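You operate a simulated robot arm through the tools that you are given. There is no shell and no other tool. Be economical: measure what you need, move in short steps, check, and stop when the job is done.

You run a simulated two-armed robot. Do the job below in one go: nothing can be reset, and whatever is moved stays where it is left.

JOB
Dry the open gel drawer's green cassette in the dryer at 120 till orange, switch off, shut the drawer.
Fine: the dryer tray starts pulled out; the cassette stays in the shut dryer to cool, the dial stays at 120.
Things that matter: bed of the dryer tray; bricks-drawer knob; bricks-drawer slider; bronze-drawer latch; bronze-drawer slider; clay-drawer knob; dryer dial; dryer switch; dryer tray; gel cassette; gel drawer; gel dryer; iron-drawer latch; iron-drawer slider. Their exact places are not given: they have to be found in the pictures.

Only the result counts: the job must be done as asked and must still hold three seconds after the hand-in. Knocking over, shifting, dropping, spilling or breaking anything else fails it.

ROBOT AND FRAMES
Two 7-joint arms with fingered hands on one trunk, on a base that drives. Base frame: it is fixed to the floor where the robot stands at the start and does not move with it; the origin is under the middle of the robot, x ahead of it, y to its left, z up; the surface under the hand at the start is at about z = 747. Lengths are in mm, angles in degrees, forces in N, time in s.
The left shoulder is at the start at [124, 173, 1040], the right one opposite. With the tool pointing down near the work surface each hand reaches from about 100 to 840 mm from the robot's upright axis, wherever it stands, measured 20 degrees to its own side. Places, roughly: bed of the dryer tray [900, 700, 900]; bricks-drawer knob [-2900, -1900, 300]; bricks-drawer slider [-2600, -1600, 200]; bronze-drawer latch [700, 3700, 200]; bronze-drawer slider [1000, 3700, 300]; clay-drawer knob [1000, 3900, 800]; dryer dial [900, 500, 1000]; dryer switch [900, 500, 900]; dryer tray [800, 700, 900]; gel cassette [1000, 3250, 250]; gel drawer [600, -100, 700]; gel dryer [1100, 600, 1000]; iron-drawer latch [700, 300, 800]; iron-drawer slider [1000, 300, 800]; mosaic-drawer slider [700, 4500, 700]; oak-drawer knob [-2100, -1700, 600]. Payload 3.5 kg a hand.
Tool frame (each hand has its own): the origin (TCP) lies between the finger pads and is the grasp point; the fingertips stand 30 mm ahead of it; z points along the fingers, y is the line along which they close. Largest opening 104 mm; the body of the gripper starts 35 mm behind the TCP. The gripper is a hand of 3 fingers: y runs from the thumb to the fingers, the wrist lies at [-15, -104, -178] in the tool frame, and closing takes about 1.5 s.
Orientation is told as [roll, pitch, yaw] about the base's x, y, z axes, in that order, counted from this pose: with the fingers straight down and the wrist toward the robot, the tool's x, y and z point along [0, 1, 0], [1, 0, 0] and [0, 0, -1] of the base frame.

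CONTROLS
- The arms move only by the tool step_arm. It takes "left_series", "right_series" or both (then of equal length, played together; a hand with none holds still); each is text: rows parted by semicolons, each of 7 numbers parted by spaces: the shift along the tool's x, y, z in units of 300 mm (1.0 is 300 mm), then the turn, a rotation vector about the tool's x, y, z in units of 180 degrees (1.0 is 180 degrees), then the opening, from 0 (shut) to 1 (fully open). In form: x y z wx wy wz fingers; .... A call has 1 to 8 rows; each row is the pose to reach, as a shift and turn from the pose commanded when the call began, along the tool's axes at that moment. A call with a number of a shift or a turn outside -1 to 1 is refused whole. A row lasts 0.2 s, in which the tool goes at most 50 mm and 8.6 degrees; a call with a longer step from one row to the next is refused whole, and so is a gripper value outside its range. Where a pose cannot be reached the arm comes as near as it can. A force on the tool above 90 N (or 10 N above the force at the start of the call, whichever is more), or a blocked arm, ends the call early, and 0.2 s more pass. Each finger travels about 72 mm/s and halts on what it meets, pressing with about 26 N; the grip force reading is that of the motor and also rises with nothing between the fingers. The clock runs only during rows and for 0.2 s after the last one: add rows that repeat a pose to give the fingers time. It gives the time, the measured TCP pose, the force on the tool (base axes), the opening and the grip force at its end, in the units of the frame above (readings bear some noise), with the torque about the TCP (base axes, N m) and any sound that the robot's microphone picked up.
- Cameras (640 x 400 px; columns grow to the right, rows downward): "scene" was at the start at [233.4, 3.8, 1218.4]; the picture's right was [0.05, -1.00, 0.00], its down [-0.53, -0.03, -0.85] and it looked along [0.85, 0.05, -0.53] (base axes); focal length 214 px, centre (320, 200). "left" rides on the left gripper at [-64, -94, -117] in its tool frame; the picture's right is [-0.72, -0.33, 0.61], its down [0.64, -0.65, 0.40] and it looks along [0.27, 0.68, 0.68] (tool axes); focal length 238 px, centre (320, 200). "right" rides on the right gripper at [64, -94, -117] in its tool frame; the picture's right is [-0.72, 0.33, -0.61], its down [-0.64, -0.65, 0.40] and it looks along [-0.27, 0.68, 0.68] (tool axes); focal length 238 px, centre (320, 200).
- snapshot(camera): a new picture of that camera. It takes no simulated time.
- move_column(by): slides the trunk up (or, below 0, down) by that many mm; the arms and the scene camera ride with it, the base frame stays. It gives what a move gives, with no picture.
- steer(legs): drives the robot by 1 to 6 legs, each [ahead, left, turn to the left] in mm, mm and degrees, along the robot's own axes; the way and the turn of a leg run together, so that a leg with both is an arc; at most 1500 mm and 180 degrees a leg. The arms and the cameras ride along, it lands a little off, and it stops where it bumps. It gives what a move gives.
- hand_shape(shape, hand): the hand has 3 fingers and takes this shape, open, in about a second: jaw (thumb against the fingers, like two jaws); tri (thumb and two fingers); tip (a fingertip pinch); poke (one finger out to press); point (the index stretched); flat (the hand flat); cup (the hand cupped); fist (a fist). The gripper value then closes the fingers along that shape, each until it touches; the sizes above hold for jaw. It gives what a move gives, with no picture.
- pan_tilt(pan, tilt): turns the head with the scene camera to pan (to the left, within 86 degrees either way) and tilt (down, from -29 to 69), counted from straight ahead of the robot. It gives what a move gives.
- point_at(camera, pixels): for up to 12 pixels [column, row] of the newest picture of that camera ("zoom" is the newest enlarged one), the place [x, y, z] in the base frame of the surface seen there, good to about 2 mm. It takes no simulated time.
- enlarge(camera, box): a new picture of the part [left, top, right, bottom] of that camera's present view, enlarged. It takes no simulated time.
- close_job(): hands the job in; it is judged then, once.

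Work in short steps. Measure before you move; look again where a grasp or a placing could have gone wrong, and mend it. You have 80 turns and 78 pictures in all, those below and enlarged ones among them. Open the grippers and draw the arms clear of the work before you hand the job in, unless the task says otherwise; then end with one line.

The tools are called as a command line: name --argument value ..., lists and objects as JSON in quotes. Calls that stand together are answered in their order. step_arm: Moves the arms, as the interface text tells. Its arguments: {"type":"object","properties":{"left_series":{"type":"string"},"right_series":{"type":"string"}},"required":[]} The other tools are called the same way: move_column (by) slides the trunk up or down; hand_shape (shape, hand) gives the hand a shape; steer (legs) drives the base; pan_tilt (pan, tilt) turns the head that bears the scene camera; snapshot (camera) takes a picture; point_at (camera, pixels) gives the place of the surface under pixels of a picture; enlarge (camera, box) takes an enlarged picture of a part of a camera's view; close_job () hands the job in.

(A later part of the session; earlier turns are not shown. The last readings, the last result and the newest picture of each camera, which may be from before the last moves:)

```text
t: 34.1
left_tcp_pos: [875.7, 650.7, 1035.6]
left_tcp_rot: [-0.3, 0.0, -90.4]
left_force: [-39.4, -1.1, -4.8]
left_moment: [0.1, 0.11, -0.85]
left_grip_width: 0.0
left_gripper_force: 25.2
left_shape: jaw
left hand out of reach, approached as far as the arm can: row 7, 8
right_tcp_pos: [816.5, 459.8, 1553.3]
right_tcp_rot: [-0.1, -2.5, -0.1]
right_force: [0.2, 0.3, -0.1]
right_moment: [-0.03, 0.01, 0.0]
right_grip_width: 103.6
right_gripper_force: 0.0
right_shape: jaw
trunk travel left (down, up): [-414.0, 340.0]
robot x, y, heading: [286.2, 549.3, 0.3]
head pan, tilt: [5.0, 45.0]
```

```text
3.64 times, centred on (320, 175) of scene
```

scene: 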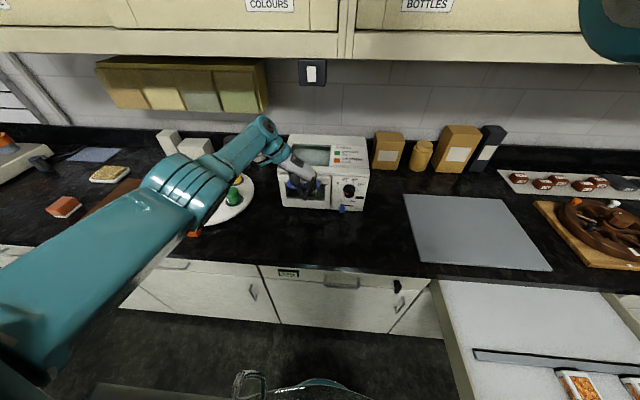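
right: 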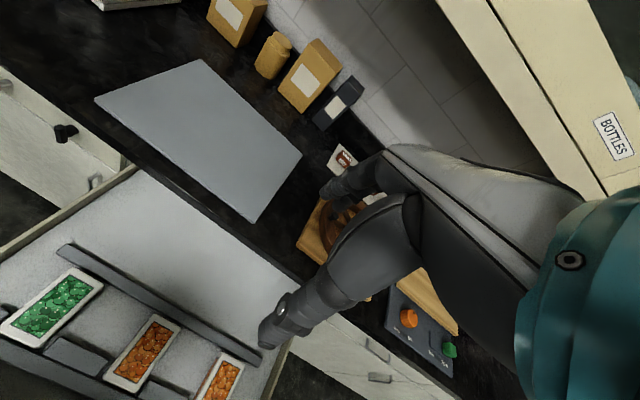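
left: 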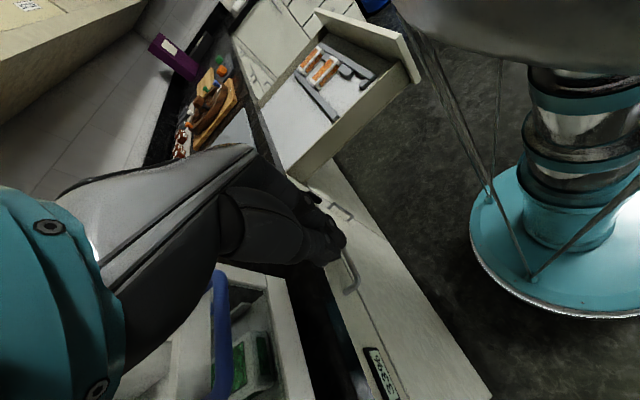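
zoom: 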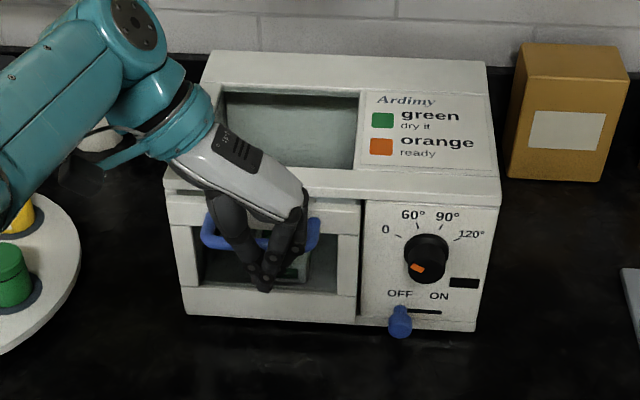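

The force rose to 39 N with the tray at its stop and the panel seemingly flush. I back the left hand off and away, then verify.

step_arm --left_series "-.06 0 0 0 0 0 0;-.2 0 0 0 0 0 0;-.35 0 0 0 0 0 0;-.5 0 0 0 0 0 0;-.65 0 -.02 0 0 0 0;-.8 0 -.05 0 0 0 0;-.95 0 -.08 0 0 0 0"

pan_tilt --pan 0 --tilt 45

enlarge --camera "scene" --box '[230, 120, 390, 240]'

```text
t: 35.7
left_tcp_pos: [595.8, 650.0, 1056.8]
left_tcp_rot: [0.1, -0.1, -89.9]
left_force: [-0.3, 0.2, 1.1]
left_moment: [0.0, 0.01, 0.0]
left_grip_width: 0.0
left_gripper_force: 25.7
left_shape: jaw
right_tcp_pos: [821.2, 461.6, 1551.9]
right_tcp_rot: [0.0, -2.4, -0.1]
right_force: [0.0, -0.3, -0.4]
right_moment: [0.01, 0.0, -0.01]
right_grip_width: 103.7
right_gripper_force: 0.0
right_shape: jaw
trunk travel left (down, up): [-414.0, 340.0]
robot x, y, heading: [289.7, 552.9, -0.1]
head pan, tilt: [5.0, 45.0]
```

```text
t: 36.4
left_tcp_pos: [598.1, 649.3, 1055.0]
left_tcp_rot: [0.2, -0.2, -90.1]
left_force: [-0.5, -0.4, 0.5]
left_moment: [0.01, -0.02, 0.0]
left_grip_width: 0.0
left_gripper_force: 25.6
left_shape: jaw
right_tcp_pos: [822.5, 460.9, 1551.5]
right_tcp_rot: [0.0, -2.2, -0.1]
right_force: [0.6, 0.9, -0.2]
right_moment: [-0.01, -0.01, 0.0]
right_grip_width: 103.6
right_gripper_force: 0.1
right_shape: jaw
trunk travel left (down, up): [-414.0, 340.0]
robot x, y, heading: [286.2, 554.0, -0.1]
head pan, tilt: [0.0, 45.0]
```

```text
3.33 times, centred on (310, 180) of scene
```

zoom: 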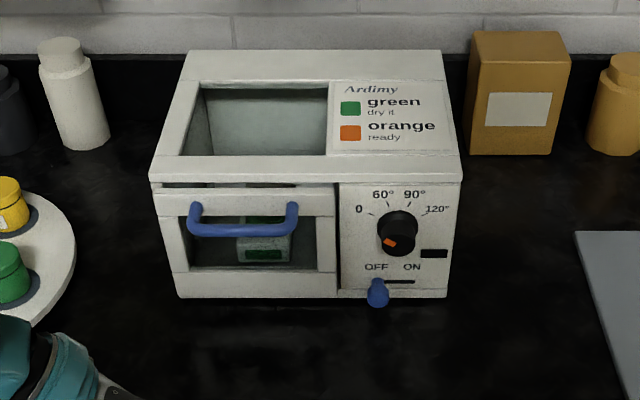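

The tray looks flush, and the cassette's green is visible through the front window. I measure the panel plane, the dial and the switch.

point_at --camera "zoom" --pixels '[[200, 285], [325, 280], [400, 285], [398, 232], [382, 240], [416, 228], [398, 214], [398, 255], [377, 292], [378, 284], [395, 282], [412, 282]]'

enlarge --camera "scene" --box '[308, 160, 358, 220]'

```text
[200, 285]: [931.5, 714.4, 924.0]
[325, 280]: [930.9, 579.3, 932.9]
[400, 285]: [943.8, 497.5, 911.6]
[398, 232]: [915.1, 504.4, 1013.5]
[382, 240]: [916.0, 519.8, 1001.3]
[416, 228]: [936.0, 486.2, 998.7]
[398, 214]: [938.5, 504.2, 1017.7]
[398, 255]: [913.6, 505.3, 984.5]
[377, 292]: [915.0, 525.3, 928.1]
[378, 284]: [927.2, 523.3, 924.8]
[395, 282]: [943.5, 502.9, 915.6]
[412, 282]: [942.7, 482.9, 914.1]
```

```text
6.67 times, centred on (333, 190) of scene
```

zoom: 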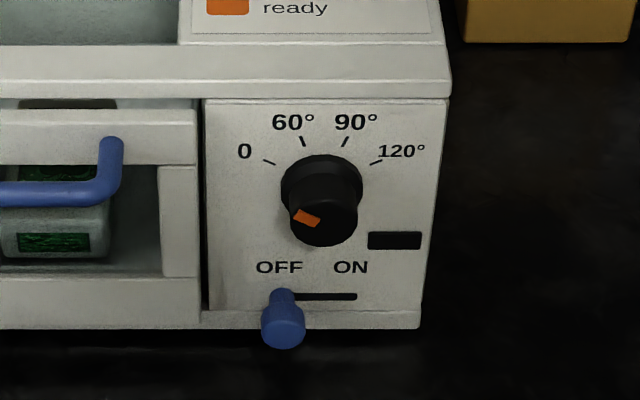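

The tray panel is at x 931 against the dryer front at 943. I look from the left hand's camera to see whether there is a gap behind it.

snapshot --camera "left"

enlarge --camera "scene" --box '[264, 155, 320, 215]'

```text
42 pictures are left
```

left: 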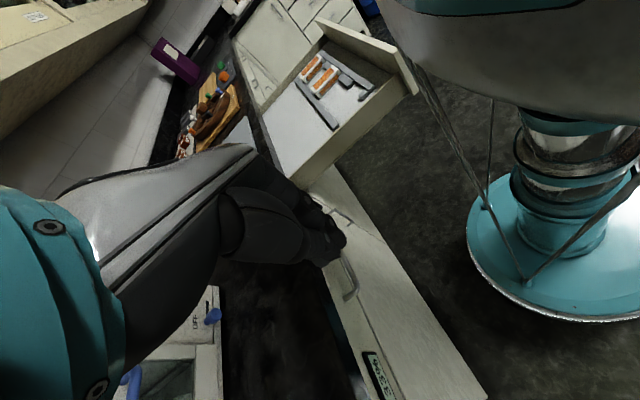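

```text
6.67 times, centred on (292, 185) of scene
```

zoom: 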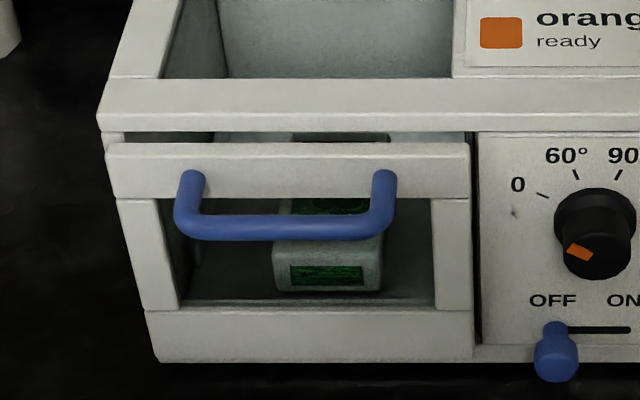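

I measure the panel's top edge depth and the dryer edge behind it.

point_at --camera "zoom" --pixels '[[290, 148], [290, 155], [290, 170], [290, 140], [290, 120], [290, 128], [125, 140], [475, 150], [240, 136], [465, 148], [108, 120], [290, 345]]'

```text
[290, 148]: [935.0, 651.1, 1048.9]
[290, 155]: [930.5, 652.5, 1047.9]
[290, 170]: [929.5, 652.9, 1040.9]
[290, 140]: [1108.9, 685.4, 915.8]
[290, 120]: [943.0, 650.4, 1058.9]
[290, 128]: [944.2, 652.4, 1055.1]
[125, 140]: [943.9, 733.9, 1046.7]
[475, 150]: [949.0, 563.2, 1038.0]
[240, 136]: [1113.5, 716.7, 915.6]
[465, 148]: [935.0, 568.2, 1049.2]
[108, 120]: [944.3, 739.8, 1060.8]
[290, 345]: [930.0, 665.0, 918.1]
```

The panel rests ~13 mm thick against the dryer front after 180 mm of travel at a hard stop, so it is shut. Next is the dial, about (914, 504, 1000): I bring the right hand down and start turning its yaw, and move the left hand aside.

step_arm --right_series "-.017 -.071 .1 0 0 -.047 1;-.033 -.142 .2 0 0 -.094 1;-.05 -.213 .3 0 0 -.141 1;-.067 -.283 .41 0 0 -.188 1;-.083 -.354 .52 0 0 -.235 1;-.1 -.425 .62 0 0 -.282 1;-.117 -.496 .73 0 0 -.329 1;-.133 -.567 .83 0 0 -.376 1" --left_series "0 -.05 0 0 0 0 0;0 -.1 0 0 0 0 0;0 -.15 0 0 0 0 0;0 -.2 0 0 0 0 0;0 -.25 0 0 0 0 0;0 -.3 0 0 0 0 0;0 -.35 0 0 0 0 0;0 -.4 0 0 0 0 0"

snapshot --camera "scene"

```text
t: 38.2
left_tcp_pos: [596.9, 769.9, 1057.4]
left_tcp_rot: [0.2, -0.1, -90.0]
left_force: [0.6, 0.0, 0.4]
left_moment: [0.01, 0.03, 0.03]
left_grip_width: 0.1
left_gripper_force: 26.1
left_shape: jaw
right_tcp_pos: [662.5, 420.7, 1295.3]
right_tcp_rot: [-2.1, -1.0, 67.8]
right_force: [1.0, -0.2, 0.0]
right_moment: [-0.02, -0.02, 0.02]
right_grip_width: 103.9
right_gripper_force: 0.0
right_shape: jaw
trunk travel left (down, up): [-414.0, 340.0]
robot x, y, heading: [285.2, 552.3, -0.1]
head pan, tilt: [0.0, 45.0]
```

```text
40 pictures are left
```

scene: 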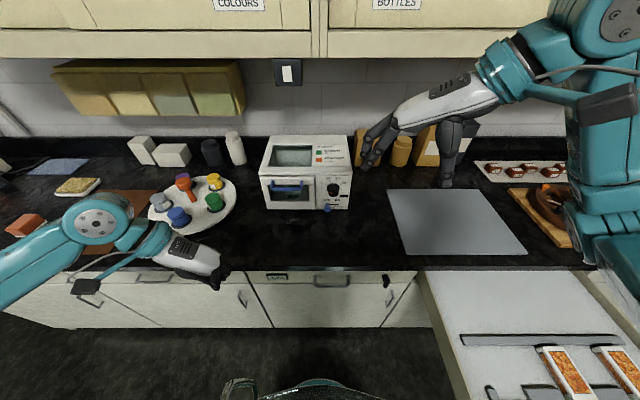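

Next I finish the yaw to 90 while lowering a little.

step_arm --right_series "0 0 .08 0 0 -.041 1;0 0 .16 0 0 -.082 1;0 0 .24 0 0 -.123 1"

step_arm --right_series "0 0 0 0 -.047 0 1;0 0 0 0 -.094 0 1;0 0 0 0 -.141 0 1;0 0 0 0 -.188 0 1;0 0 0 0 -.235 0 1;0 0 0 0 -.282 0 1;0 0 0 0 -.329 0 1;0 0 0 0 -.376 0 1"

```text
t: 39.0
left_tcp_pos: [596.8, 770.7, 1057.3]
left_tcp_rot: [0.2, -0.1, -89.9]
left_force: [0.2, 0.4, 0.9]
left_moment: [-0.01, -0.03, 0.01]
left_grip_width: 0.1
left_gripper_force: 25.7
left_shape: jaw
right_tcp_pos: [666.0, 421.6, 1222.2]
right_tcp_rot: [-2.3, -0.1, 89.7]
right_force: [-0.9, -0.5, -1.1]
right_moment: [0.01, -0.02, 0.02]
right_grip_width: 103.5
right_gripper_force: 0.0
right_shape: jaw
trunk travel left (down, up): [-414.0, 340.0]
robot x, y, heading: [283.8, 548.5, -0.0]
head pan, tilt: [0.0, 45.0]
```

```text
t: 40.8
left_tcp_pos: [595.9, 769.0, 1057.8]
left_tcp_rot: [0.1, -0.1, -90.0]
left_force: [0.1, 0.2, 0.6]
left_moment: [-0.02, -0.01, 0.0]
left_grip_width: 0.0
left_gripper_force: 25.7
left_shape: jaw
right_tcp_pos: [721.9, 417.6, 1218.0]
right_tcp_rot: [-70.3, 0.1, 89.8]
right_force: [-0.2, 0.1, 0.1]
right_moment: [-0.02, 0.0, 0.0]
right_grip_width: 103.6
right_gripper_force: 0.0
right_shape: jaw
right hand out of reach, approached as far as the arm can: row 5, 6, 7, 8
trunk travel left (down, up): [-414.0, 340.0]
robot x, y, heading: [284.5, 552.7, 0.0]
head pan, tilt: [0.0, 45.0]
```

Now at 70° of tilt. I complete the tilt to straight-ahead while moving to the pre-grasp point (812, 504, 1000).

step_arm --right_series ".072 .036 .066 0 -.014 0 1;.145 .072 .132 0 -.028 0 1;.217 .108 .198 0 -.042 0 1;.29 .144 .265 0 -.056 0 1;.362 .18 .331 0 -.07 0 1;.435 .215 .397 0 -.083 0 1;.507 .251 .463 0 -.097 0 1;.58 .287 .529 0 -.111 0 1"

snapshot --camera "scene"

snapshot --camera "right"

```text
t: 42.6
left_tcp_pos: [596.7, 769.7, 1056.4]
left_tcp_rot: [0.2, -0.1, -90.0]
left_force: [-0.1, 0.4, 1.9]
left_moment: [0.05, 0.01, 0.0]
left_grip_width: 0.0
left_gripper_force: 26.0
left_shape: jaw
right_tcp_pos: [813.5, 504.8, 1001.2]
right_tcp_rot: [-90.0, 0.0, 89.8]
right_force: [0.5, -0.9, 0.4]
right_moment: [0.0, -0.02, 0.01]
right_grip_width: 103.9
right_gripper_force: 0.1
right_shape: jaw
trunk travel left (down, up): [-414.0, 340.0]
robot x, y, heading: [286.6, 554.0, 0.1]
head pan, tilt: [0.0, 45.0]
```

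```text
39 pictures are left
```

scene: 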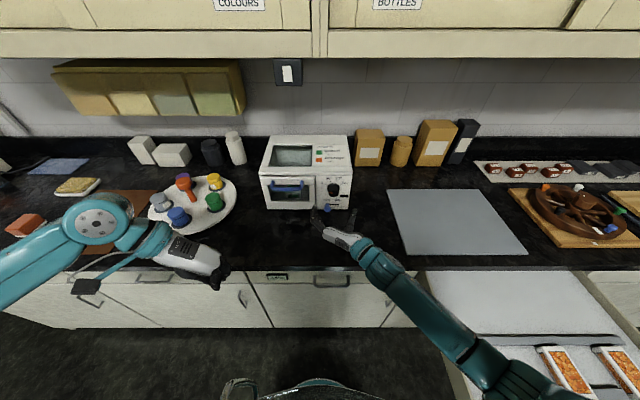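

```text
38 pictures are left
```

right: 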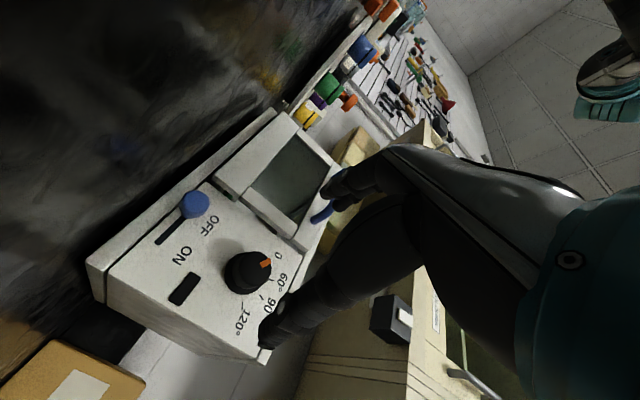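

The hand points straight at the dial; its orange mark points to 0. I enlarge to measure the dial, ticks and switch.

enlarge --camera "right" --box '[130, 170, 310, 350]'

```text
2.22 times, centred on (220, 260) of right
```

zoom: 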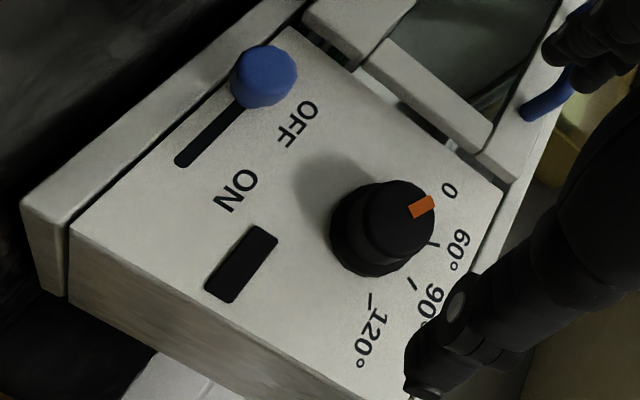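

point_at --camera "zoom" --pixels '[[402, 218], [366, 230], [432, 205], [411, 211], [400, 183], [410, 255], [434, 243], [413, 283], [373, 300], [265, 75], [242, 105], [180, 160]]'

```text
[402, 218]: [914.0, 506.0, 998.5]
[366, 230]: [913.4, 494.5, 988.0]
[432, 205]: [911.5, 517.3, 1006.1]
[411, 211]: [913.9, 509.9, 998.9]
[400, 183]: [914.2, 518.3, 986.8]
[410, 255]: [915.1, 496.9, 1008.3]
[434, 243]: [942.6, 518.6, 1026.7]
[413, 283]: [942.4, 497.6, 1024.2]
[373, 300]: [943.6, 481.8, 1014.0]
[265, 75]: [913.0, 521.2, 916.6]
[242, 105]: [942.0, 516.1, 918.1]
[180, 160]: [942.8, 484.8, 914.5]
```

Dial centre ≈ (507, 997.5), needing a clockwise turn of about 120° (ticks about 40° apart). At standoff I centre, partly close the fingers, and pre-rotate counter-clockwise to see the reachable range.

step_arm --right_series ".003 .002 0 0 0 -.047 .85;.007 .004 0 0 0 -.094 .75;.01 .007 0 0 0 -.141 .65;.013 .007 0 0 0 -.188 .65;.013 .007 0 0 0 -.235 .65;.013 .007 0 0 0 -.282 .65;.013 .007 0 0 0 -.329 .65;.013 .007 0 0 0 -.376 .65"

```text
t: 44.4
left_tcp_pos: [596.6, 769.8, 1056.3]
left_tcp_rot: [0.1, -0.1, -90.0]
left_force: [-0.1, 0.2, 0.2]
left_moment: [-0.02, -0.02, 0.02]
left_grip_width: 0.0
left_gripper_force: 26.2
left_shape: jaw
right_tcp_pos: [812.7, 507.0, 995.9]
right_tcp_rot: [-89.9, 67.8, 89.8]
right_force: [-0.6, -0.3, 0.5]
right_moment: [-0.01, -0.01, 0.0]
right_grip_width: 68.0
right_gripper_force: 0.0
right_shape: jaw
trunk travel left (down, up): [-414.0, 340.0]
robot x, y, heading: [287.0, 553.8, -0.0]
head pan, tilt: [0.0, 45.0]
```

That range was reached without trouble. I rotate another −45°.

step_arm --right_series "0 0 0 0 0 -.047 .65;0 0 0 0 0 -.094 .65;0 0 0 0 0 -.141 .65;0 0 0 0 0 -.188 .65;0 0 0 0 0 -.235 .65;0 0 0 0 0 -.26 .65"

snapshot --camera "scene"

snapshot --camera "right"

```text
t: 45.8
left_tcp_pos: [597.7, 769.9, 1055.8]
left_tcp_rot: [0.2, -0.1, -90.0]
left_force: [0.1, -0.7, -0.6]
left_moment: [0.01, -0.01, 0.02]
left_grip_width: 0.0
left_gripper_force: 25.9
left_shape: jaw
right_tcp_pos: [813.8, 508.2, 996.6]
right_tcp_rot: [89.9, 65.4, -90.3]
right_force: [0.7, 0.5, 0.0]
right_moment: [0.01, -0.01, 0.01]
right_grip_width: 67.9
right_gripper_force: 0.1
right_shape: jaw
trunk travel left (down, up): [-414.0, 340.0]
robot x, y, heading: [284.6, 554.0, -0.1]
head pan, tilt: [0.0, 45.0]
```

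```text
36 pictures are left
```

scene: 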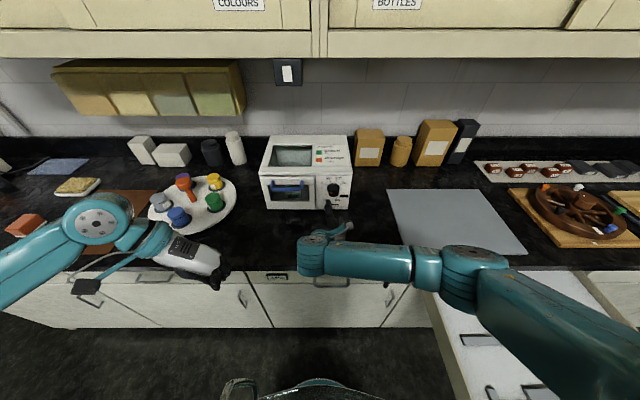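

```text
35 pictures are left
```

right: 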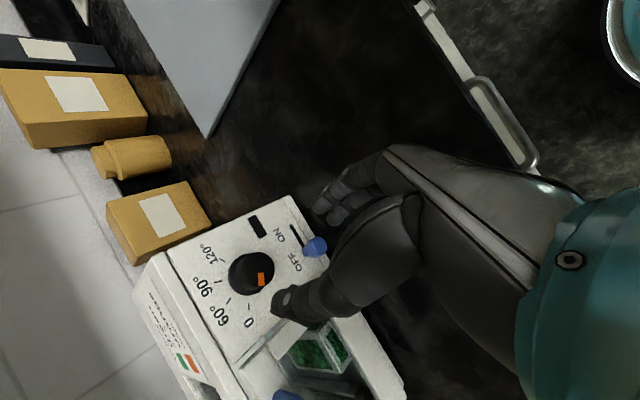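

The full 120° span is available. I advance to TCP x≈906 around the dial (tips stop before the panel at 943).

step_arm --right_series "0 0 .1 0 0 0 .65;0 0 .19 0 0 0 .65;0 0 .25 0 0 0 .65;0 0 .29 0 0 0 .65;0 0 .306 0 0 0 .65"

snapshot --camera "right"

```text
t: 47.0
left_tcp_pos: [597.2, 769.4, 1056.0]
left_tcp_rot: [0.2, -0.1, -89.9]
left_force: [-0.7, 0.4, -0.5]
left_moment: [0.01, -0.01, 0.0]
left_grip_width: 0.0
left_gripper_force: 26.2
left_shape: jaw
right_tcp_pos: [906.0, 508.5, 997.0]
right_tcp_rot: [90.0, 65.7, -90.3]
right_force: [-0.7, -0.7, 0.6]
right_moment: [0.02, 0.03, 0.04]
right_grip_width: 68.0
right_gripper_force: 0.2
right_shape: jaw
trunk travel left (down, up): [-414.0, 340.0]
robot x, y, heading: [284.1, 551.7, 0.1]
head pan, tilt: [0.0, 45.0]
```

```text
34 pictures are left
```

right: 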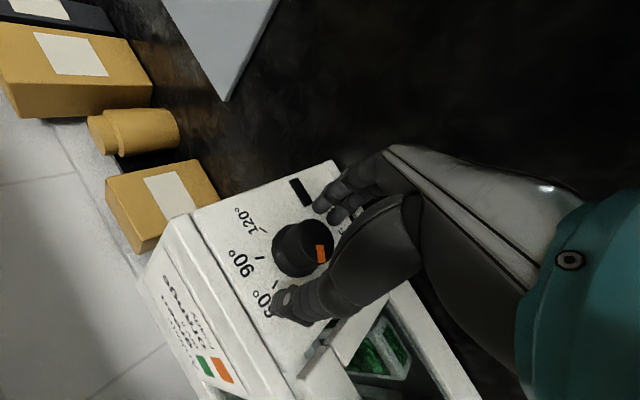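

Fingers straddle the dial without contact. I close on it.

step_arm --right_series "0 0 0 0 0 0 .45;0 0 0 0 0 0 .3;0 0 0 0 0 0 .15;0 0 0 0 0 0 .1;0 0 0 0 0 0 .1"

snapshot --camera "right"

```text
t: 48.2
left_tcp_pos: [596.8, 770.0, 1055.6]
left_tcp_rot: [0.3, -0.1, -89.9]
left_force: [0.2, -0.2, 0.7]
left_moment: [0.03, -0.01, -0.02]
left_grip_width: 0.1
left_gripper_force: 26.0
left_shape: jaw
right_tcp_pos: [904.6, 507.1, 996.6]
right_tcp_rot: [89.8, 65.5, -90.3]
right_force: [-0.3, -0.2, -0.6]
right_moment: [0.01, 0.17, -0.03]
right_grip_width: 25.4
right_gripper_force: 26.0
right_shape: jaw
trunk travel left (down, up): [-414.0, 340.0]
robot x, y, heading: [287.0, 553.1, -0.0]
head pan, tilt: [0.0, 45.0]
```

```text
33 pictures are left
```

right: 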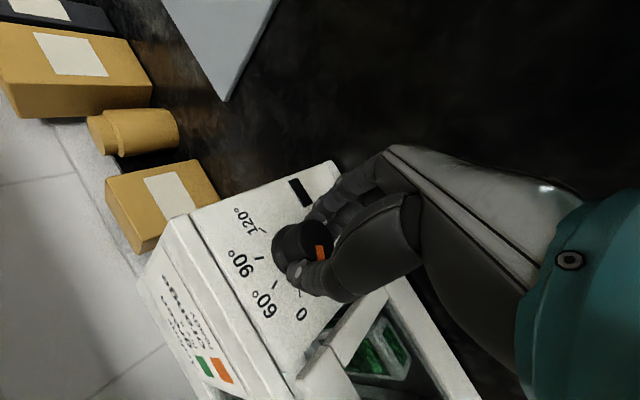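

Width reads 25, on a dial about 31 wide, so the grip may be slightly off. I turn a first 26° and check whether the mark follows.

step_arm --right_series "0 0 0 0 0 .03 .05;0 0 0 0 0 .06 .05;0 0 0 0 0 .1 .05;0 0 0 0 0 .145 .05"

snapshot --camera "right"

enlarge --camera "scene" --box '[290, 150, 370, 230]'

```text
t: 49.2
left_tcp_pos: [597.3, 769.3, 1056.3]
left_tcp_rot: [0.2, -0.2, -90.0]
left_force: [-0.1, -1.3, -0.1]
left_moment: [0.03, 0.01, 0.0]
left_grip_width: 0.0
left_gripper_force: 26.1
left_shape: jaw
right_tcp_pos: [905.1, 507.5, 996.3]
right_tcp_rot: [-89.6, 88.1, 90.1]
right_force: [0.3, -1.0, -1.1]
right_moment: [-0.02, 0.17, 0.01]
right_grip_width: 25.4
right_gripper_force: 26.4
right_shape: jaw
trunk travel left (down, up): [-414.0, 340.0]
robot x, y, heading: [284.8, 551.8, 0.1]
head pan, tilt: [0.0, 45.0]
```

```text
32 pictures are left
```

right: 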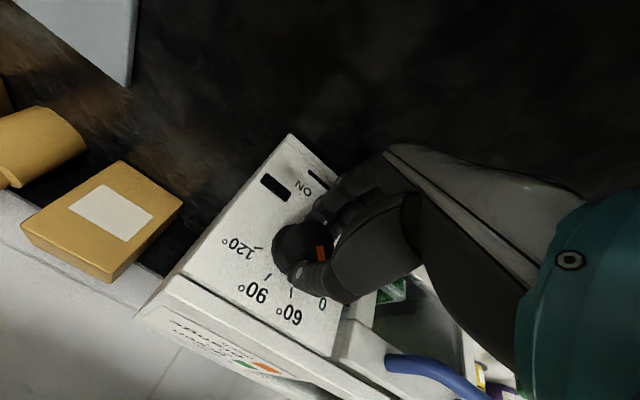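

```text
5.00 times, centred on (330, 190) of scene
```

zoom: 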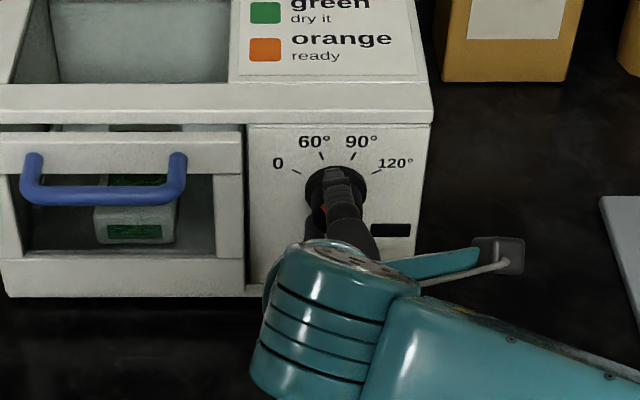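

The dial follows the hand (mark fixed relative to the fingers, scale rotating). I turn another 68°.

step_arm --right_series "0 0 0 0 0 .047 .05;0 0 0 0 0 .094 .05;0 0 0 0 0 .141 .05;0 0 0 0 0 .188 .05;0 0 0 0 0 .235 .05;0 0 0 0 0 .282 .05;0 0 0 0 0 .329 .05;0 0 0 0 0 .376 .05"

enlarge --camera "right" --box '[180, 150, 380, 350]'

```text
t: 51.0
left_tcp_pos: [596.5, 767.9, 1056.7]
left_tcp_rot: [0.1, 0.1, -90.0]
left_force: [-0.6, 0.2, -0.4]
left_moment: [0.03, 0.04, -0.04]
left_grip_width: 0.0
left_gripper_force: 25.4
left_shape: jaw
right_tcp_pos: [905.4, 505.9, 995.6]
right_tcp_rot: [-90.0, 20.5, 89.6]
right_force: [2.6, -5.0, 4.7]
right_moment: [-0.03, -0.06, -0.02]
right_grip_width: 24.4
right_gripper_force: 25.5
right_shape: jaw
trunk travel left (down, up): [-414.0, 340.0]
robot x, y, heading: [288.7, 554.0, -0.2]
head pan, tilt: [0.0, 45.0]
```

```text
2.00 times, centred on (280, 250) of right
```

zoom: 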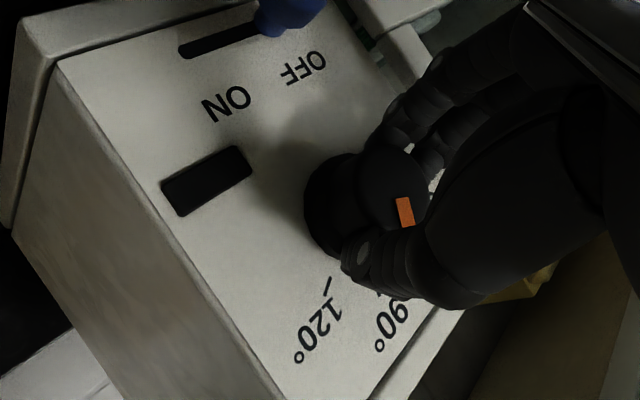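

About 94° turned. I turn 22° more and then measure the mark angle.

step_arm --right_series "0 0 0 0 0 .047 .05;0 0 0 0 0 .094 .05;0 0 0 0 0 .122 .05"

enlarge --camera "right" --box '[230, 180, 350, 300]'

```text
t: 51.8
left_tcp_pos: [597.4, 767.9, 1056.7]
left_tcp_rot: [0.2, -0.1, -89.9]
left_force: [-0.1, -0.6, 0.2]
left_moment: [0.01, -0.03, -0.01]
left_grip_width: 0.1
left_gripper_force: 25.5
left_shape: jaw
right_tcp_pos: [905.7, 507.0, 996.1]
right_tcp_rot: [-90.0, -1.4, 89.6]
right_force: [4.3, -5.9, 3.9]
right_moment: [-0.03, -0.05, -0.03]
right_grip_width: 24.2
right_gripper_force: 25.5
right_shape: jaw
trunk travel left (down, up): [-414.0, 340.0]
robot x, y, heading: [288.7, 551.6, -0.2]
head pan, tilt: [0.0, 45.0]
```

```text
3.33 times, centred on (290, 240) of right
```

zoom: 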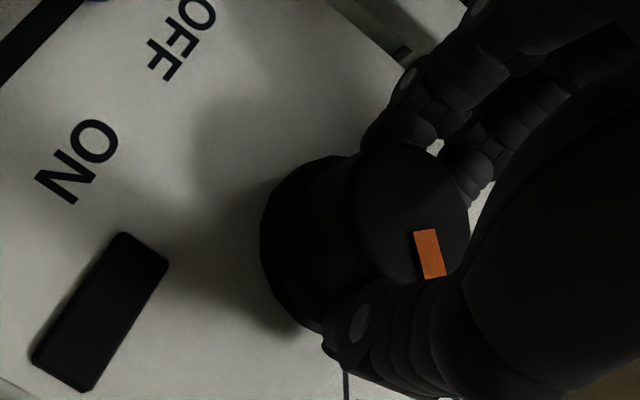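

I measure the mark and face edge.

point_at --camera "zoom" --pixels '[[425, 234], [433, 273], [412, 215], [428, 253], [400, 150], [352, 215], [466, 215], [425, 290], [345, 380]]'

```text
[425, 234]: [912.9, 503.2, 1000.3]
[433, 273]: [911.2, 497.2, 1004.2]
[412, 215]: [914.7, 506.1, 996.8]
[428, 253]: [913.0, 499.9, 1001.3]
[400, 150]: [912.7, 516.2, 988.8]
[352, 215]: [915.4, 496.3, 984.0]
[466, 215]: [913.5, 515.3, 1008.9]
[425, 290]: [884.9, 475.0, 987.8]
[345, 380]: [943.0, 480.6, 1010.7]
```

The mark is at about 33–34°, the tick nominally at 30°. I add 4° more.

step_arm --right_series "0 0 0 0 0 .012 .05;0 0 0 0 0 .022 .05;0 0 0 0 0 .022 .05"

step_arm --right_series "0 0 0 0 0 0 .3;0 0 0 0 0 0 .45;0 0 0 0 0 0 .6;0 0 0 0 0 0 .6;0 0 -.06 0 0 0 .6;0 0 -.16 0 0 0 .6;0 0 -.3 0 0 0 .6"

enlarge --camera "right" --box '[130, 170, 310, 350]'

```text
t: 52.6
left_tcp_pos: [597.8, 768.6, 1057.1]
left_tcp_rot: [0.2, -0.1, -90.0]
left_force: [0.1, -0.4, -0.3]
left_moment: [-0.03, 0.01, 0.01]
left_grip_width: 0.0
left_gripper_force: 26.0
left_shape: jaw
right_tcp_pos: [905.0, 506.9, 997.4]
right_tcp_rot: [-90.0, -5.3, 89.6]
right_force: [2.6, -5.4, 2.3]
right_moment: [-0.01, -0.06, 0.02]
right_grip_width: 24.6
right_gripper_force: 25.9
right_shape: jaw
trunk travel left (down, up): [-414.0, 340.0]
robot x, y, heading: [288.0, 551.5, -0.2]
head pan, tilt: [0.0, 45.0]
```

```text
t: 54.2
left_tcp_pos: [596.9, 769.2, 1056.8]
left_tcp_rot: [0.3, -0.1, -90.1]
left_force: [-0.7, 0.7, -0.6]
left_moment: [-0.03, 0.02, 0.01]
left_grip_width: 0.0
left_gripper_force: 26.2
left_shape: jaw
right_tcp_pos: [813.2, 506.6, 996.5]
right_tcp_rot: [-90.0, -5.2, 89.7]
right_force: [-0.1, 0.7, -0.2]
right_moment: [-0.01, -0.01, 0.01]
right_grip_width: 61.8
right_gripper_force: 0.1
right_shape: jaw
trunk travel left (down, up): [-414.0, 340.0]
robot x, y, heading: [283.6, 553.4, 0.1]
head pan, tilt: [0.0, 45.0]
```

```text
2.22 times, centred on (220, 260) of right
```

zoom: 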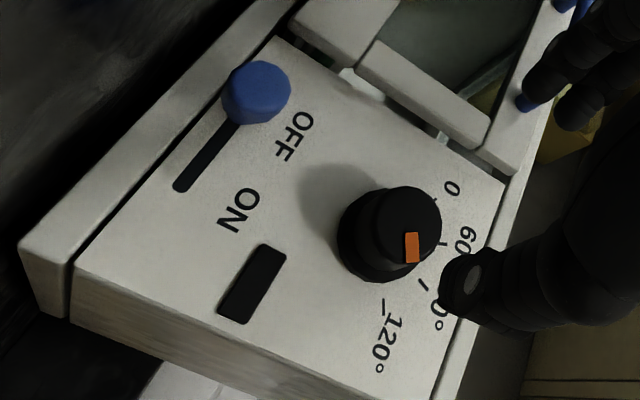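

point_at --camera "zoom" --pixels '[[411, 235], [413, 260], [406, 224], [374, 232], [440, 222], [405, 190], [412, 270], [384, 303], [383, 310], [425, 285], [441, 243], [258, 90]]'

enlarge --camera "scene" --box '[300, 155, 360, 215]'

```text
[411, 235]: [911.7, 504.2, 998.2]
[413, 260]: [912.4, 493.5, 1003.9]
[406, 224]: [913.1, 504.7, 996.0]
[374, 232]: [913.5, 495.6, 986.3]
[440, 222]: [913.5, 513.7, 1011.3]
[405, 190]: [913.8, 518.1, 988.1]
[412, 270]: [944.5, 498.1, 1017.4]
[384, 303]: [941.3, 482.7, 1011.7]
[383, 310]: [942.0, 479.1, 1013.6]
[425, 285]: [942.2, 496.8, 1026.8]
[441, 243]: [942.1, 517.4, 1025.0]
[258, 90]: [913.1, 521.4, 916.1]
```

```text
6.67 times, centred on (330, 185) of scene
```

zoom: 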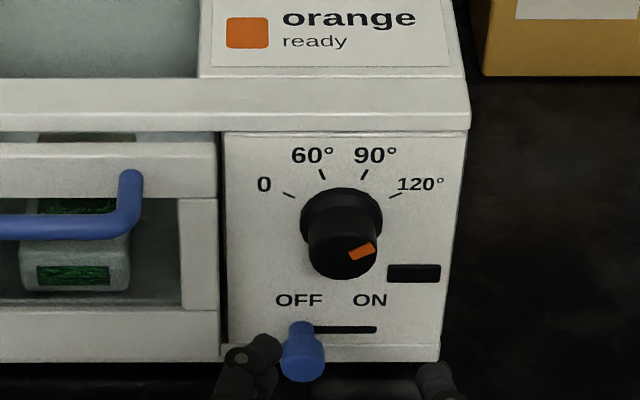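

The mark reads ~28–30°, in line with the 120 tick. Now the switch (knob at (913, 522, 916), slot running to y≈484): I close the fingers and rotate so the wrist is above, then move to the knob's left side.

step_arm --right_series "0 0 -.02 0 0 -.047 .4;0 0 -.05 0 0 -.094 .3;0 0 -.05 0 0 -.141 .2;0 0 -.05 0 0 -.188 .1;0 0 -.05 0 0 -.235 0;0 0 -.05 0 0 -.282 0;0 0 -.05 0 0 -.329 0;0 0 -.05 0 0 -.376 0"

step_arm --right_series "0 0 0 0 0 -.047 0;0 0 0 0 0 -.094 0;0 0 0 0 0 -.141 0;0 0 0 0 0 -.153 0"

step_arm --right_series "-.06 .06 0 0 0 0 0;-.12 .12 0 0 0 0 0;-.18 .18 0 0 0 0 0;-.23 .23 0 0 0 0 0"

snapshot --camera "right"

enlarge --camera "scene" --box '[240, 140, 400, 280]'

```text
t: 56.0
left_tcp_pos: [597.6, 769.7, 1055.8]
left_tcp_rot: [0.1, -0.1, -90.0]
left_force: [0.6, 0.1, -0.2]
left_moment: [-0.01, -0.03, -0.01]
left_grip_width: 0.0
left_gripper_force: 26.0
left_shape: jaw
right_tcp_pos: [797.8, 507.2, 996.2]
right_tcp_rot: [-89.9, 62.6, 89.8]
right_force: [-0.8, -0.3, -0.2]
right_moment: [0.0, 0.03, 0.01]
right_grip_width: 0.0
right_gripper_force: 25.8
right_shape: jaw
trunk travel left (down, up): [-414.0, 340.0]
robot x, y, heading: [289.5, 550.8, -0.1]
head pan, tilt: [0.0, 45.0]
```

```text
t: 57.0
left_tcp_pos: [596.7, 770.2, 1056.2]
left_tcp_rot: [0.1, -0.1, -90.1]
left_force: [0.3, 0.8, 0.3]
left_moment: [-0.04, 0.02, -0.03]
left_grip_width: 0.0
left_gripper_force: 26.2
left_shape: jaw
right_tcp_pos: [799.6, 508.1, 997.6]
right_tcp_rot: [77.1, 90.0, -103.2]
right_force: [-0.6, -0.5, 0.4]
right_moment: [0.01, 0.03, -0.01]
right_grip_width: 0.4
right_gripper_force: 26.0
right_shape: jaw
trunk travel left (down, up): [-414.0, 340.0]
robot x, y, heading: [284.0, 552.8, 0.1]
head pan, tilt: [0.0, 45.0]
```

```text
t: 58.0
left_tcp_pos: [597.1, 770.3, 1056.6]
left_tcp_rot: [0.2, -0.1, -90.1]
left_force: [-0.5, 0.1, 0.2]
left_moment: [-0.02, -0.01, 0.04]
left_grip_width: 0.0
left_gripper_force: 26.0
left_shape: jaw
right_tcp_pos: [800.4, 575.1, 927.9]
right_tcp_rot: [39.7, 89.9, -140.6]
right_force: [-0.6, -0.5, -1.1]
right_moment: [0.0, -0.03, 0.02]
right_grip_width: 0.0
right_gripper_force: 26.3
right_shape: jaw
trunk travel left (down, up): [-414.0, 340.0]
robot x, y, heading: [284.7, 550.8, -0.2]
head pan, tilt: [0.0, 45.0]
```

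```text
26 pictures are left
```

right: 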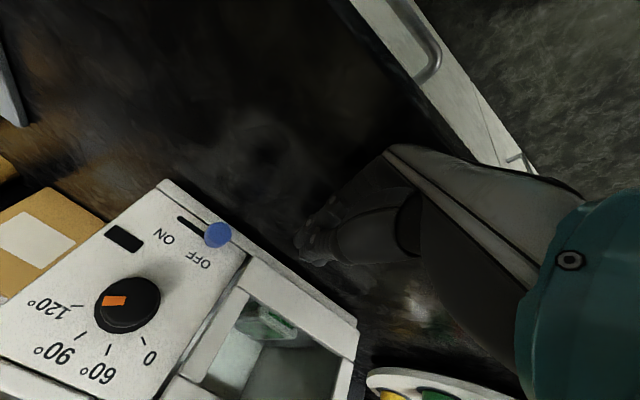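

```text
2.86 times, centred on (320, 210) of scene
```

zoom: 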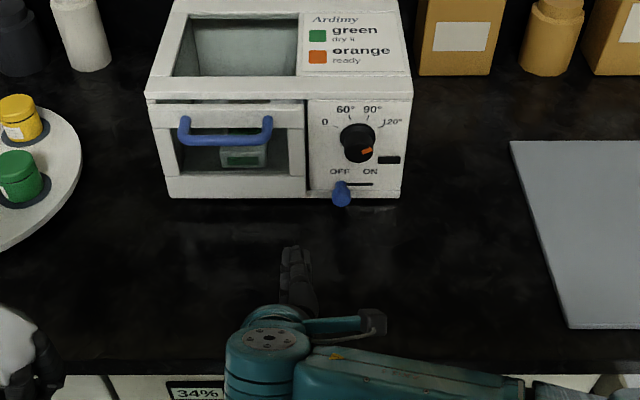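

The closed fingers are about 33 mm wide in y. I move forward to tip x≈923 beside the knob, then sweep −Y to push the knob to ON.

step_arm --right_series "0 .01 .1 0 0 0 0;0 .02 .2 0 0 0 0;0 .02 .28 0 0 0 0;0 .02 .31 0 0 0 0"

step_arm --right_series ".04 0 0 0 0 0 0;.08 0 0 0 0 0 0;.11 0 0 0 0 0 0;.14 0 0 0 0 0 0;.17 0 0 0 0 0 0;.19 0 0 0 0 0 0"

snapshot --camera "right"

```text
t: 59.0
left_tcp_pos: [597.0, 769.1, 1057.1]
left_tcp_rot: [0.2, -0.1, -90.0]
left_force: [0.2, -0.2, -0.2]
left_moment: [0.01, -0.02, -0.02]
left_grip_width: 0.0
left_gripper_force: 26.3
left_shape: jaw
right_tcp_pos: [893.5, 576.8, 922.3]
right_tcp_rot: [-62.4, 90.1, 117.5]
right_force: [-0.5, -0.4, 0.6]
right_moment: [-0.02, 0.0, 0.0]
right_grip_width: 0.0
right_gripper_force: 25.4
right_shape: jaw
trunk travel left (down, up): [-414.0, 340.0]
robot x, y, heading: [286.7, 555.0, -0.3]
head pan, tilt: [0.0, 45.0]
```

```text
t: 60.4
left_tcp_pos: [596.1, 770.2, 1057.2]
left_tcp_rot: [0.2, 0.0, -90.1]
left_force: [-0.1, 0.0, 0.4]
left_moment: [-0.02, 0.01, 0.0]
left_grip_width: 0.1
left_gripper_force: 26.0
left_shape: jaw
right_tcp_pos: [892.5, 518.7, 922.4]
right_tcp_rot: [-86.2, 90.0, 93.5]
right_force: [-1.2, 0.2, 0.3]
right_moment: [-0.02, 0.01, 0.01]
right_grip_width: 0.1
right_gripper_force: 26.2
right_shape: jaw
trunk travel left (down, up): [-414.0, 340.0]
robot x, y, heading: [285.2, 550.8, -0.2]
head pan, tilt: [0.0, 45.0]
```

```text
24 pictures are left
```

right: 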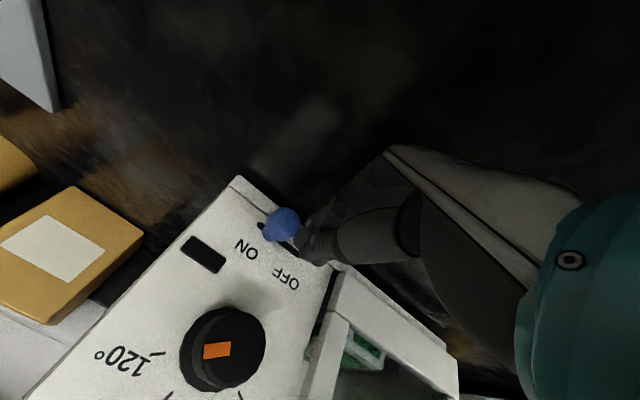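

The knob has slid toward ON but slot remains beyond it. I push about 15 mm more.

step_arm --right_series ".02 0 0 0 0 0 0;.04 0 0 0 0 0 0;.055 0 0 0 0 0 0;.065 0 0 0 0 0 0"

snapshot --camera "right"

```text
t: 61.4
left_tcp_pos: [597.3, 774.0, 1055.9]
left_tcp_rot: [0.2, -0.2, -89.8]
left_force: [-0.5, -0.6, -0.2]
left_moment: [0.02, 0.0, 0.02]
left_grip_width: 0.1
left_gripper_force: 25.6
left_shape: jaw
right_tcp_pos: [892.3, 509.0, 923.6]
right_tcp_rot: [-101.3, 89.7, 79.1]
right_force: [3.3, 25.4, -2.7]
right_moment: [0.17, 0.06, 0.68]
right_grip_width: 0.0
right_gripper_force: 25.5
right_shape: jaw
trunk travel left (down, up): [-414.0, 340.0]
robot x, y, heading: [285.0, 550.5, -0.2]
head pan, tilt: [0.0, 45.0]
```

```text
23 pictures are left
```

right: 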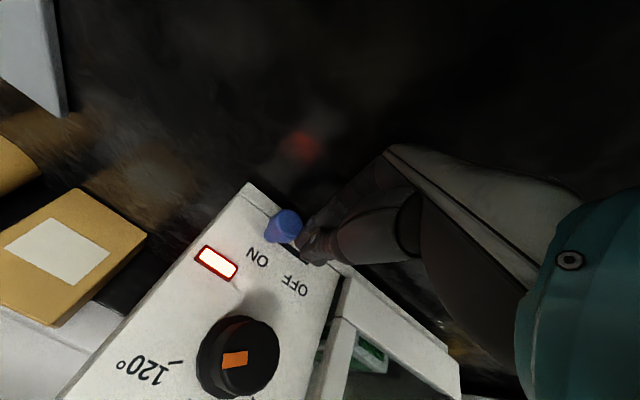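

The indicator is lit: the dryer is ON at 120. I shift the finger round to the knob's right side, ready for switching off.

step_arm --right_series "-.03 0 0 0 0 0 0;-.03 0 -.1 0 0 0 0;-.03 0 -.2 0 0 0 0;.08 0 -.2 0 0 0 0;.22 0 -.2 0 0 0 0;.22 0 -.1 0 0 0 0;.22 0 -.01 0 0 0 0"

enlarge --camera "scene" --box '[260, 130, 360, 220]'

```text
t: 63.0
left_tcp_pos: [596.5, 771.1, 1056.3]
left_tcp_rot: [0.2, -0.1, -90.0]
left_force: [-0.2, 0.0, 0.2]
left_moment: [-0.02, -0.03, 0.0]
left_grip_width: 0.0
left_gripper_force: 26.3
left_shape: jaw
right_tcp_pos: [890.3, 431.1, 924.1]
right_tcp_rot: [-48.5, 89.9, 131.3]
right_force: [-0.2, 0.1, 1.3]
right_moment: [0.0, 0.01, -0.03]
right_grip_width: 0.0
right_gripper_force: 26.1
right_shape: jaw
trunk travel left (down, up): [-414.0, 340.0]
robot x, y, heading: [286.8, 552.0, -0.1]
head pan, tilt: [0.0, 45.0]
```

```text
4.44 times, centred on (310, 175) of scene
```

zoom: 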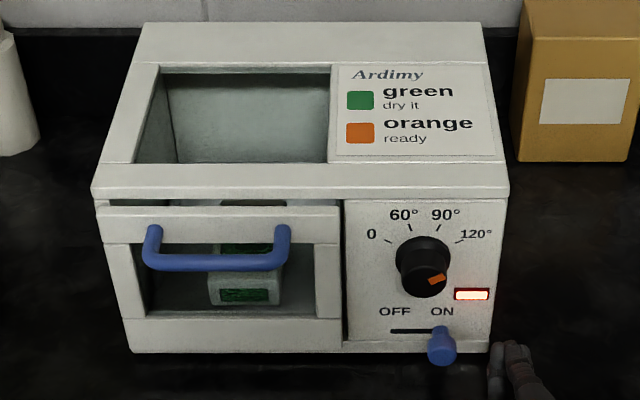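

Still green. I wait 1.8 s and look again.

step_arm --right_series "0 0 0 0 0 0 0;0 0 0 0 0 0 0;0 0 0 0 0 0 0;0 0 0 0 0 0 0;0 0 0 0 0 0 0;0 0 0 0 0 0 0;0 0 0 0 0 0 0;0 0 0 0 0 0 0"

step_arm --right_series "0 0 0 0 0 0 0;0 0 0 0 0 0 0;0 0 0 0 0 0 0;0 0 0 0 0 0 0;0 0 0 0 0 0 0;0 0 0 0 0 0 0;0 0 0 0 0 0 0;0 0 0 0 0 0 0"

enlarge --camera "scene" --box '[260, 130, 360, 220]'

```text
t: 64.8
left_tcp_pos: [596.2, 769.9, 1057.4]
left_tcp_rot: [0.2, -0.1, -90.0]
left_force: [0.1, 0.5, -0.4]
left_moment: [0.03, -0.01, 0.01]
left_grip_width: 0.1
left_gripper_force: 25.3
left_shape: jaw
right_tcp_pos: [890.3, 432.7, 922.9]
right_tcp_rot: [-66.1, 89.9, 113.7]
right_force: [0.7, 0.4, -0.3]
right_moment: [-0.03, -0.04, 0.02]
right_grip_width: 0.0
right_gripper_force: 26.0
right_shape: jaw
trunk travel left (down, up): [-414.0, 340.0]
robot x, y, heading: [287.3, 553.2, -0.1]
head pan, tilt: [0.0, 45.0]
```

```text
t: 66.6
left_tcp_pos: [596.2, 769.5, 1056.1]
left_tcp_rot: [0.2, -0.2, -90.0]
left_force: [-0.2, 0.1, 0.4]
left_moment: [-0.03, 0.01, -0.02]
left_grip_width: 0.0
left_gripper_force: 25.6
left_shape: jaw
right_tcp_pos: [889.7, 431.0, 923.4]
right_tcp_rot: [-68.5, 89.9, 111.0]
right_force: [0.2, -0.6, 0.0]
right_moment: [0.01, 0.04, 0.0]
right_grip_width: 0.1
right_gripper_force: 26.0
right_shape: jaw
trunk travel left (down, up): [-414.0, 340.0]
robot x, y, heading: [288.1, 549.2, -0.0]
head pan, tilt: [0.0, 45.0]
```

```text
4.44 times, centred on (310, 175) of scene
```

zoom: 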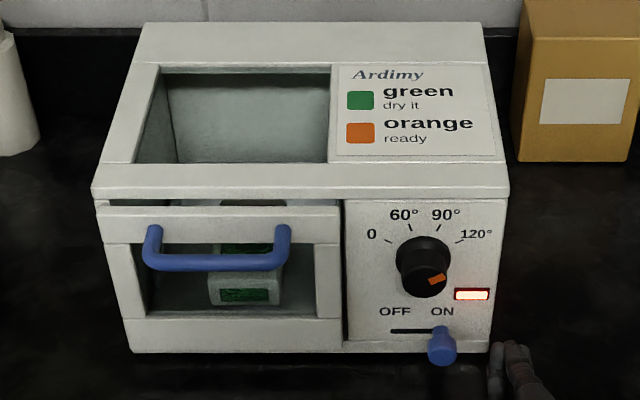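

Still green after ~5 s. I wait 5.4 s more and look.

step_arm --right_series "0 0 0 0 0 0 0;0 0 0 0 0 0 0;0 0 0 0 0 0 0;0 0 0 0 0 0 0;0 0 0 0 0 0 0;0 0 0 0 0 0 0;0 0 0 0 0 0 0;0 0 0 0 0 0 0"

step_arm --right_series "0 0 0 0 0 0 0;0 0 0 0 0 0 0;0 0 0 0 0 0 0;0 0 0 0 0 0 0;0 0 0 0 0 0 0;0 0 0 0 0 0 0;0 0 0 0 0 0 0;0 0 0 0 0 0 0"

step_arm --right_series "0 0 0 0 0 0 0;0 0 0 0 0 0 0;0 0 0 0 0 0 0;0 0 0 0 0 0 0;0 0 0 0 0 0 0;0 0 0 0 0 0 0;0 0 0 0 0 0 0;0 0 0 0 0 0 0"

enlarge --camera "scene" --box '[260, 160, 360, 220]'

```text
t: 68.4
left_tcp_pos: [597.7, 769.3, 1057.0]
left_tcp_rot: [0.2, -0.1, -90.0]
left_force: [0.9, -0.9, -0.6]
left_moment: [0.01, 0.0, 0.03]
left_grip_width: 0.2
left_gripper_force: 26.1
left_shape: jaw
right_tcp_pos: [890.6, 432.6, 924.3]
right_tcp_rot: [-68.3, 90.0, 111.4]
right_force: [0.5, -0.4, -0.2]
right_moment: [0.01, 0.03, -0.01]
right_grip_width: 0.0
right_gripper_force: 26.1
right_shape: jaw
trunk travel left (down, up): [-414.0, 340.0]
robot x, y, heading: [287.4, 551.2, -0.1]
head pan, tilt: [0.0, 45.0]
```

```text
t: 70.2
left_tcp_pos: [597.7, 770.0, 1056.2]
left_tcp_rot: [0.1, -0.1, -89.9]
left_force: [-0.1, 0.2, 0.2]
left_moment: [0.0, 0.0, -0.01]
left_grip_width: 0.0
left_gripper_force: 25.9
left_shape: jaw
right_tcp_pos: [891.3, 432.6, 923.2]
right_tcp_rot: [-69.9, 90.0, 109.7]
right_force: [0.2, 0.2, -0.2]
right_moment: [0.0, 0.01, 0.02]
right_grip_width: 0.2
right_gripper_force: 26.0
right_shape: jaw
trunk travel left (down, up): [-414.0, 340.0]
robot x, y, heading: [284.9, 553.1, -0.2]
head pan, tilt: [0.0, 45.0]
```

```text
t: 72.0
left_tcp_pos: [596.9, 768.9, 1058.0]
left_tcp_rot: [0.2, -0.1, -90.1]
left_force: [-0.4, -0.7, 0.4]
left_moment: [0.03, 0.02, 0.02]
left_grip_width: 0.0
left_gripper_force: 25.7
left_shape: jaw
right_tcp_pos: [890.7, 432.8, 923.1]
right_tcp_rot: [-68.0, 90.0, 111.6]
right_force: [-0.2, 1.1, 0.5]
right_moment: [0.01, -0.01, 0.0]
right_grip_width: 0.0
right_gripper_force: 25.6
right_shape: jaw
trunk travel left (down, up): [-414.0, 340.0]
robot x, y, heading: [288.1, 548.9, -0.0]
head pan, tilt: [0.0, 45.0]
```

```text
6.40 times, centred on (310, 190) of scene
```

zoom: 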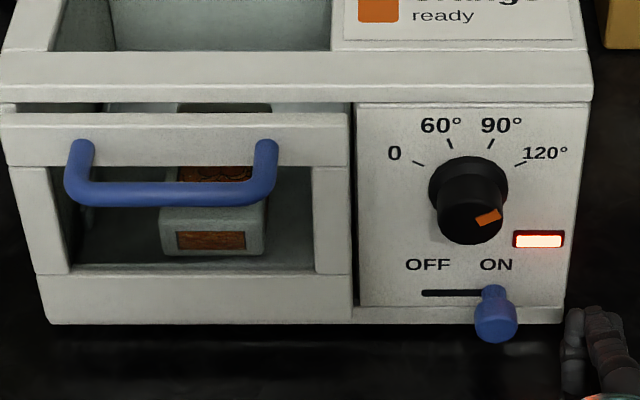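

The cassette is orange. I switch off at once, pushing the knob +Y.

step_arm --right_series "-.06 0 0 0 0 0 0;-.1 0 0 0 0 0 0;-.14 0 0 0 0 0 0;-.18 0 0 0 0 0 0;-.21 0 0 0 0 0 0;-.23 0 0 0 0 0 0;-.24 0 0 0 0 0 0"

enlarge --camera "scene" --box '[260, 160, 360, 220]'

```text
t: 73.6
left_tcp_pos: [596.8, 766.8, 1058.0]
left_tcp_rot: [0.4, 0.1, -90.1]
left_force: [0.2, -0.5, 0.4]
left_moment: [-0.02, -0.01, 0.03]
left_grip_width: 0.0
left_gripper_force: 25.7
left_shape: jaw
right_tcp_pos: [890.3, 497.9, 921.0]
right_tcp_rot: [69.1, 89.8, -112.1]
right_force: [-6.3, -25.0, 2.1]
right_moment: [-0.01, -0.02, -0.56]
right_grip_width: 0.1
right_gripper_force: 26.3
right_shape: jaw
trunk travel left (down, up): [-414.0, 340.0]
robot x, y, heading: [284.0, 552.0, -0.4]
head pan, tilt: [0.0, 45.0]
```

```text
6.40 times, centred on (310, 190) of scene
```

zoom: 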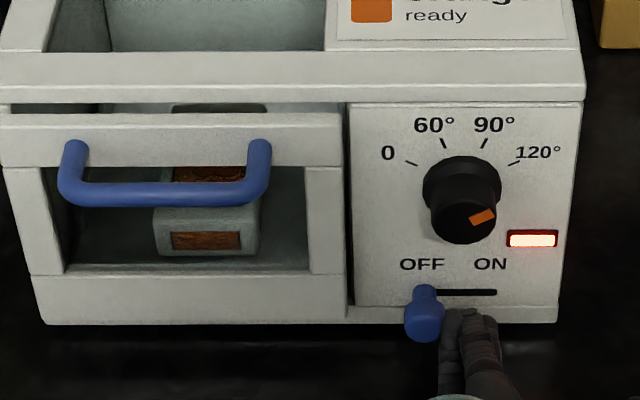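

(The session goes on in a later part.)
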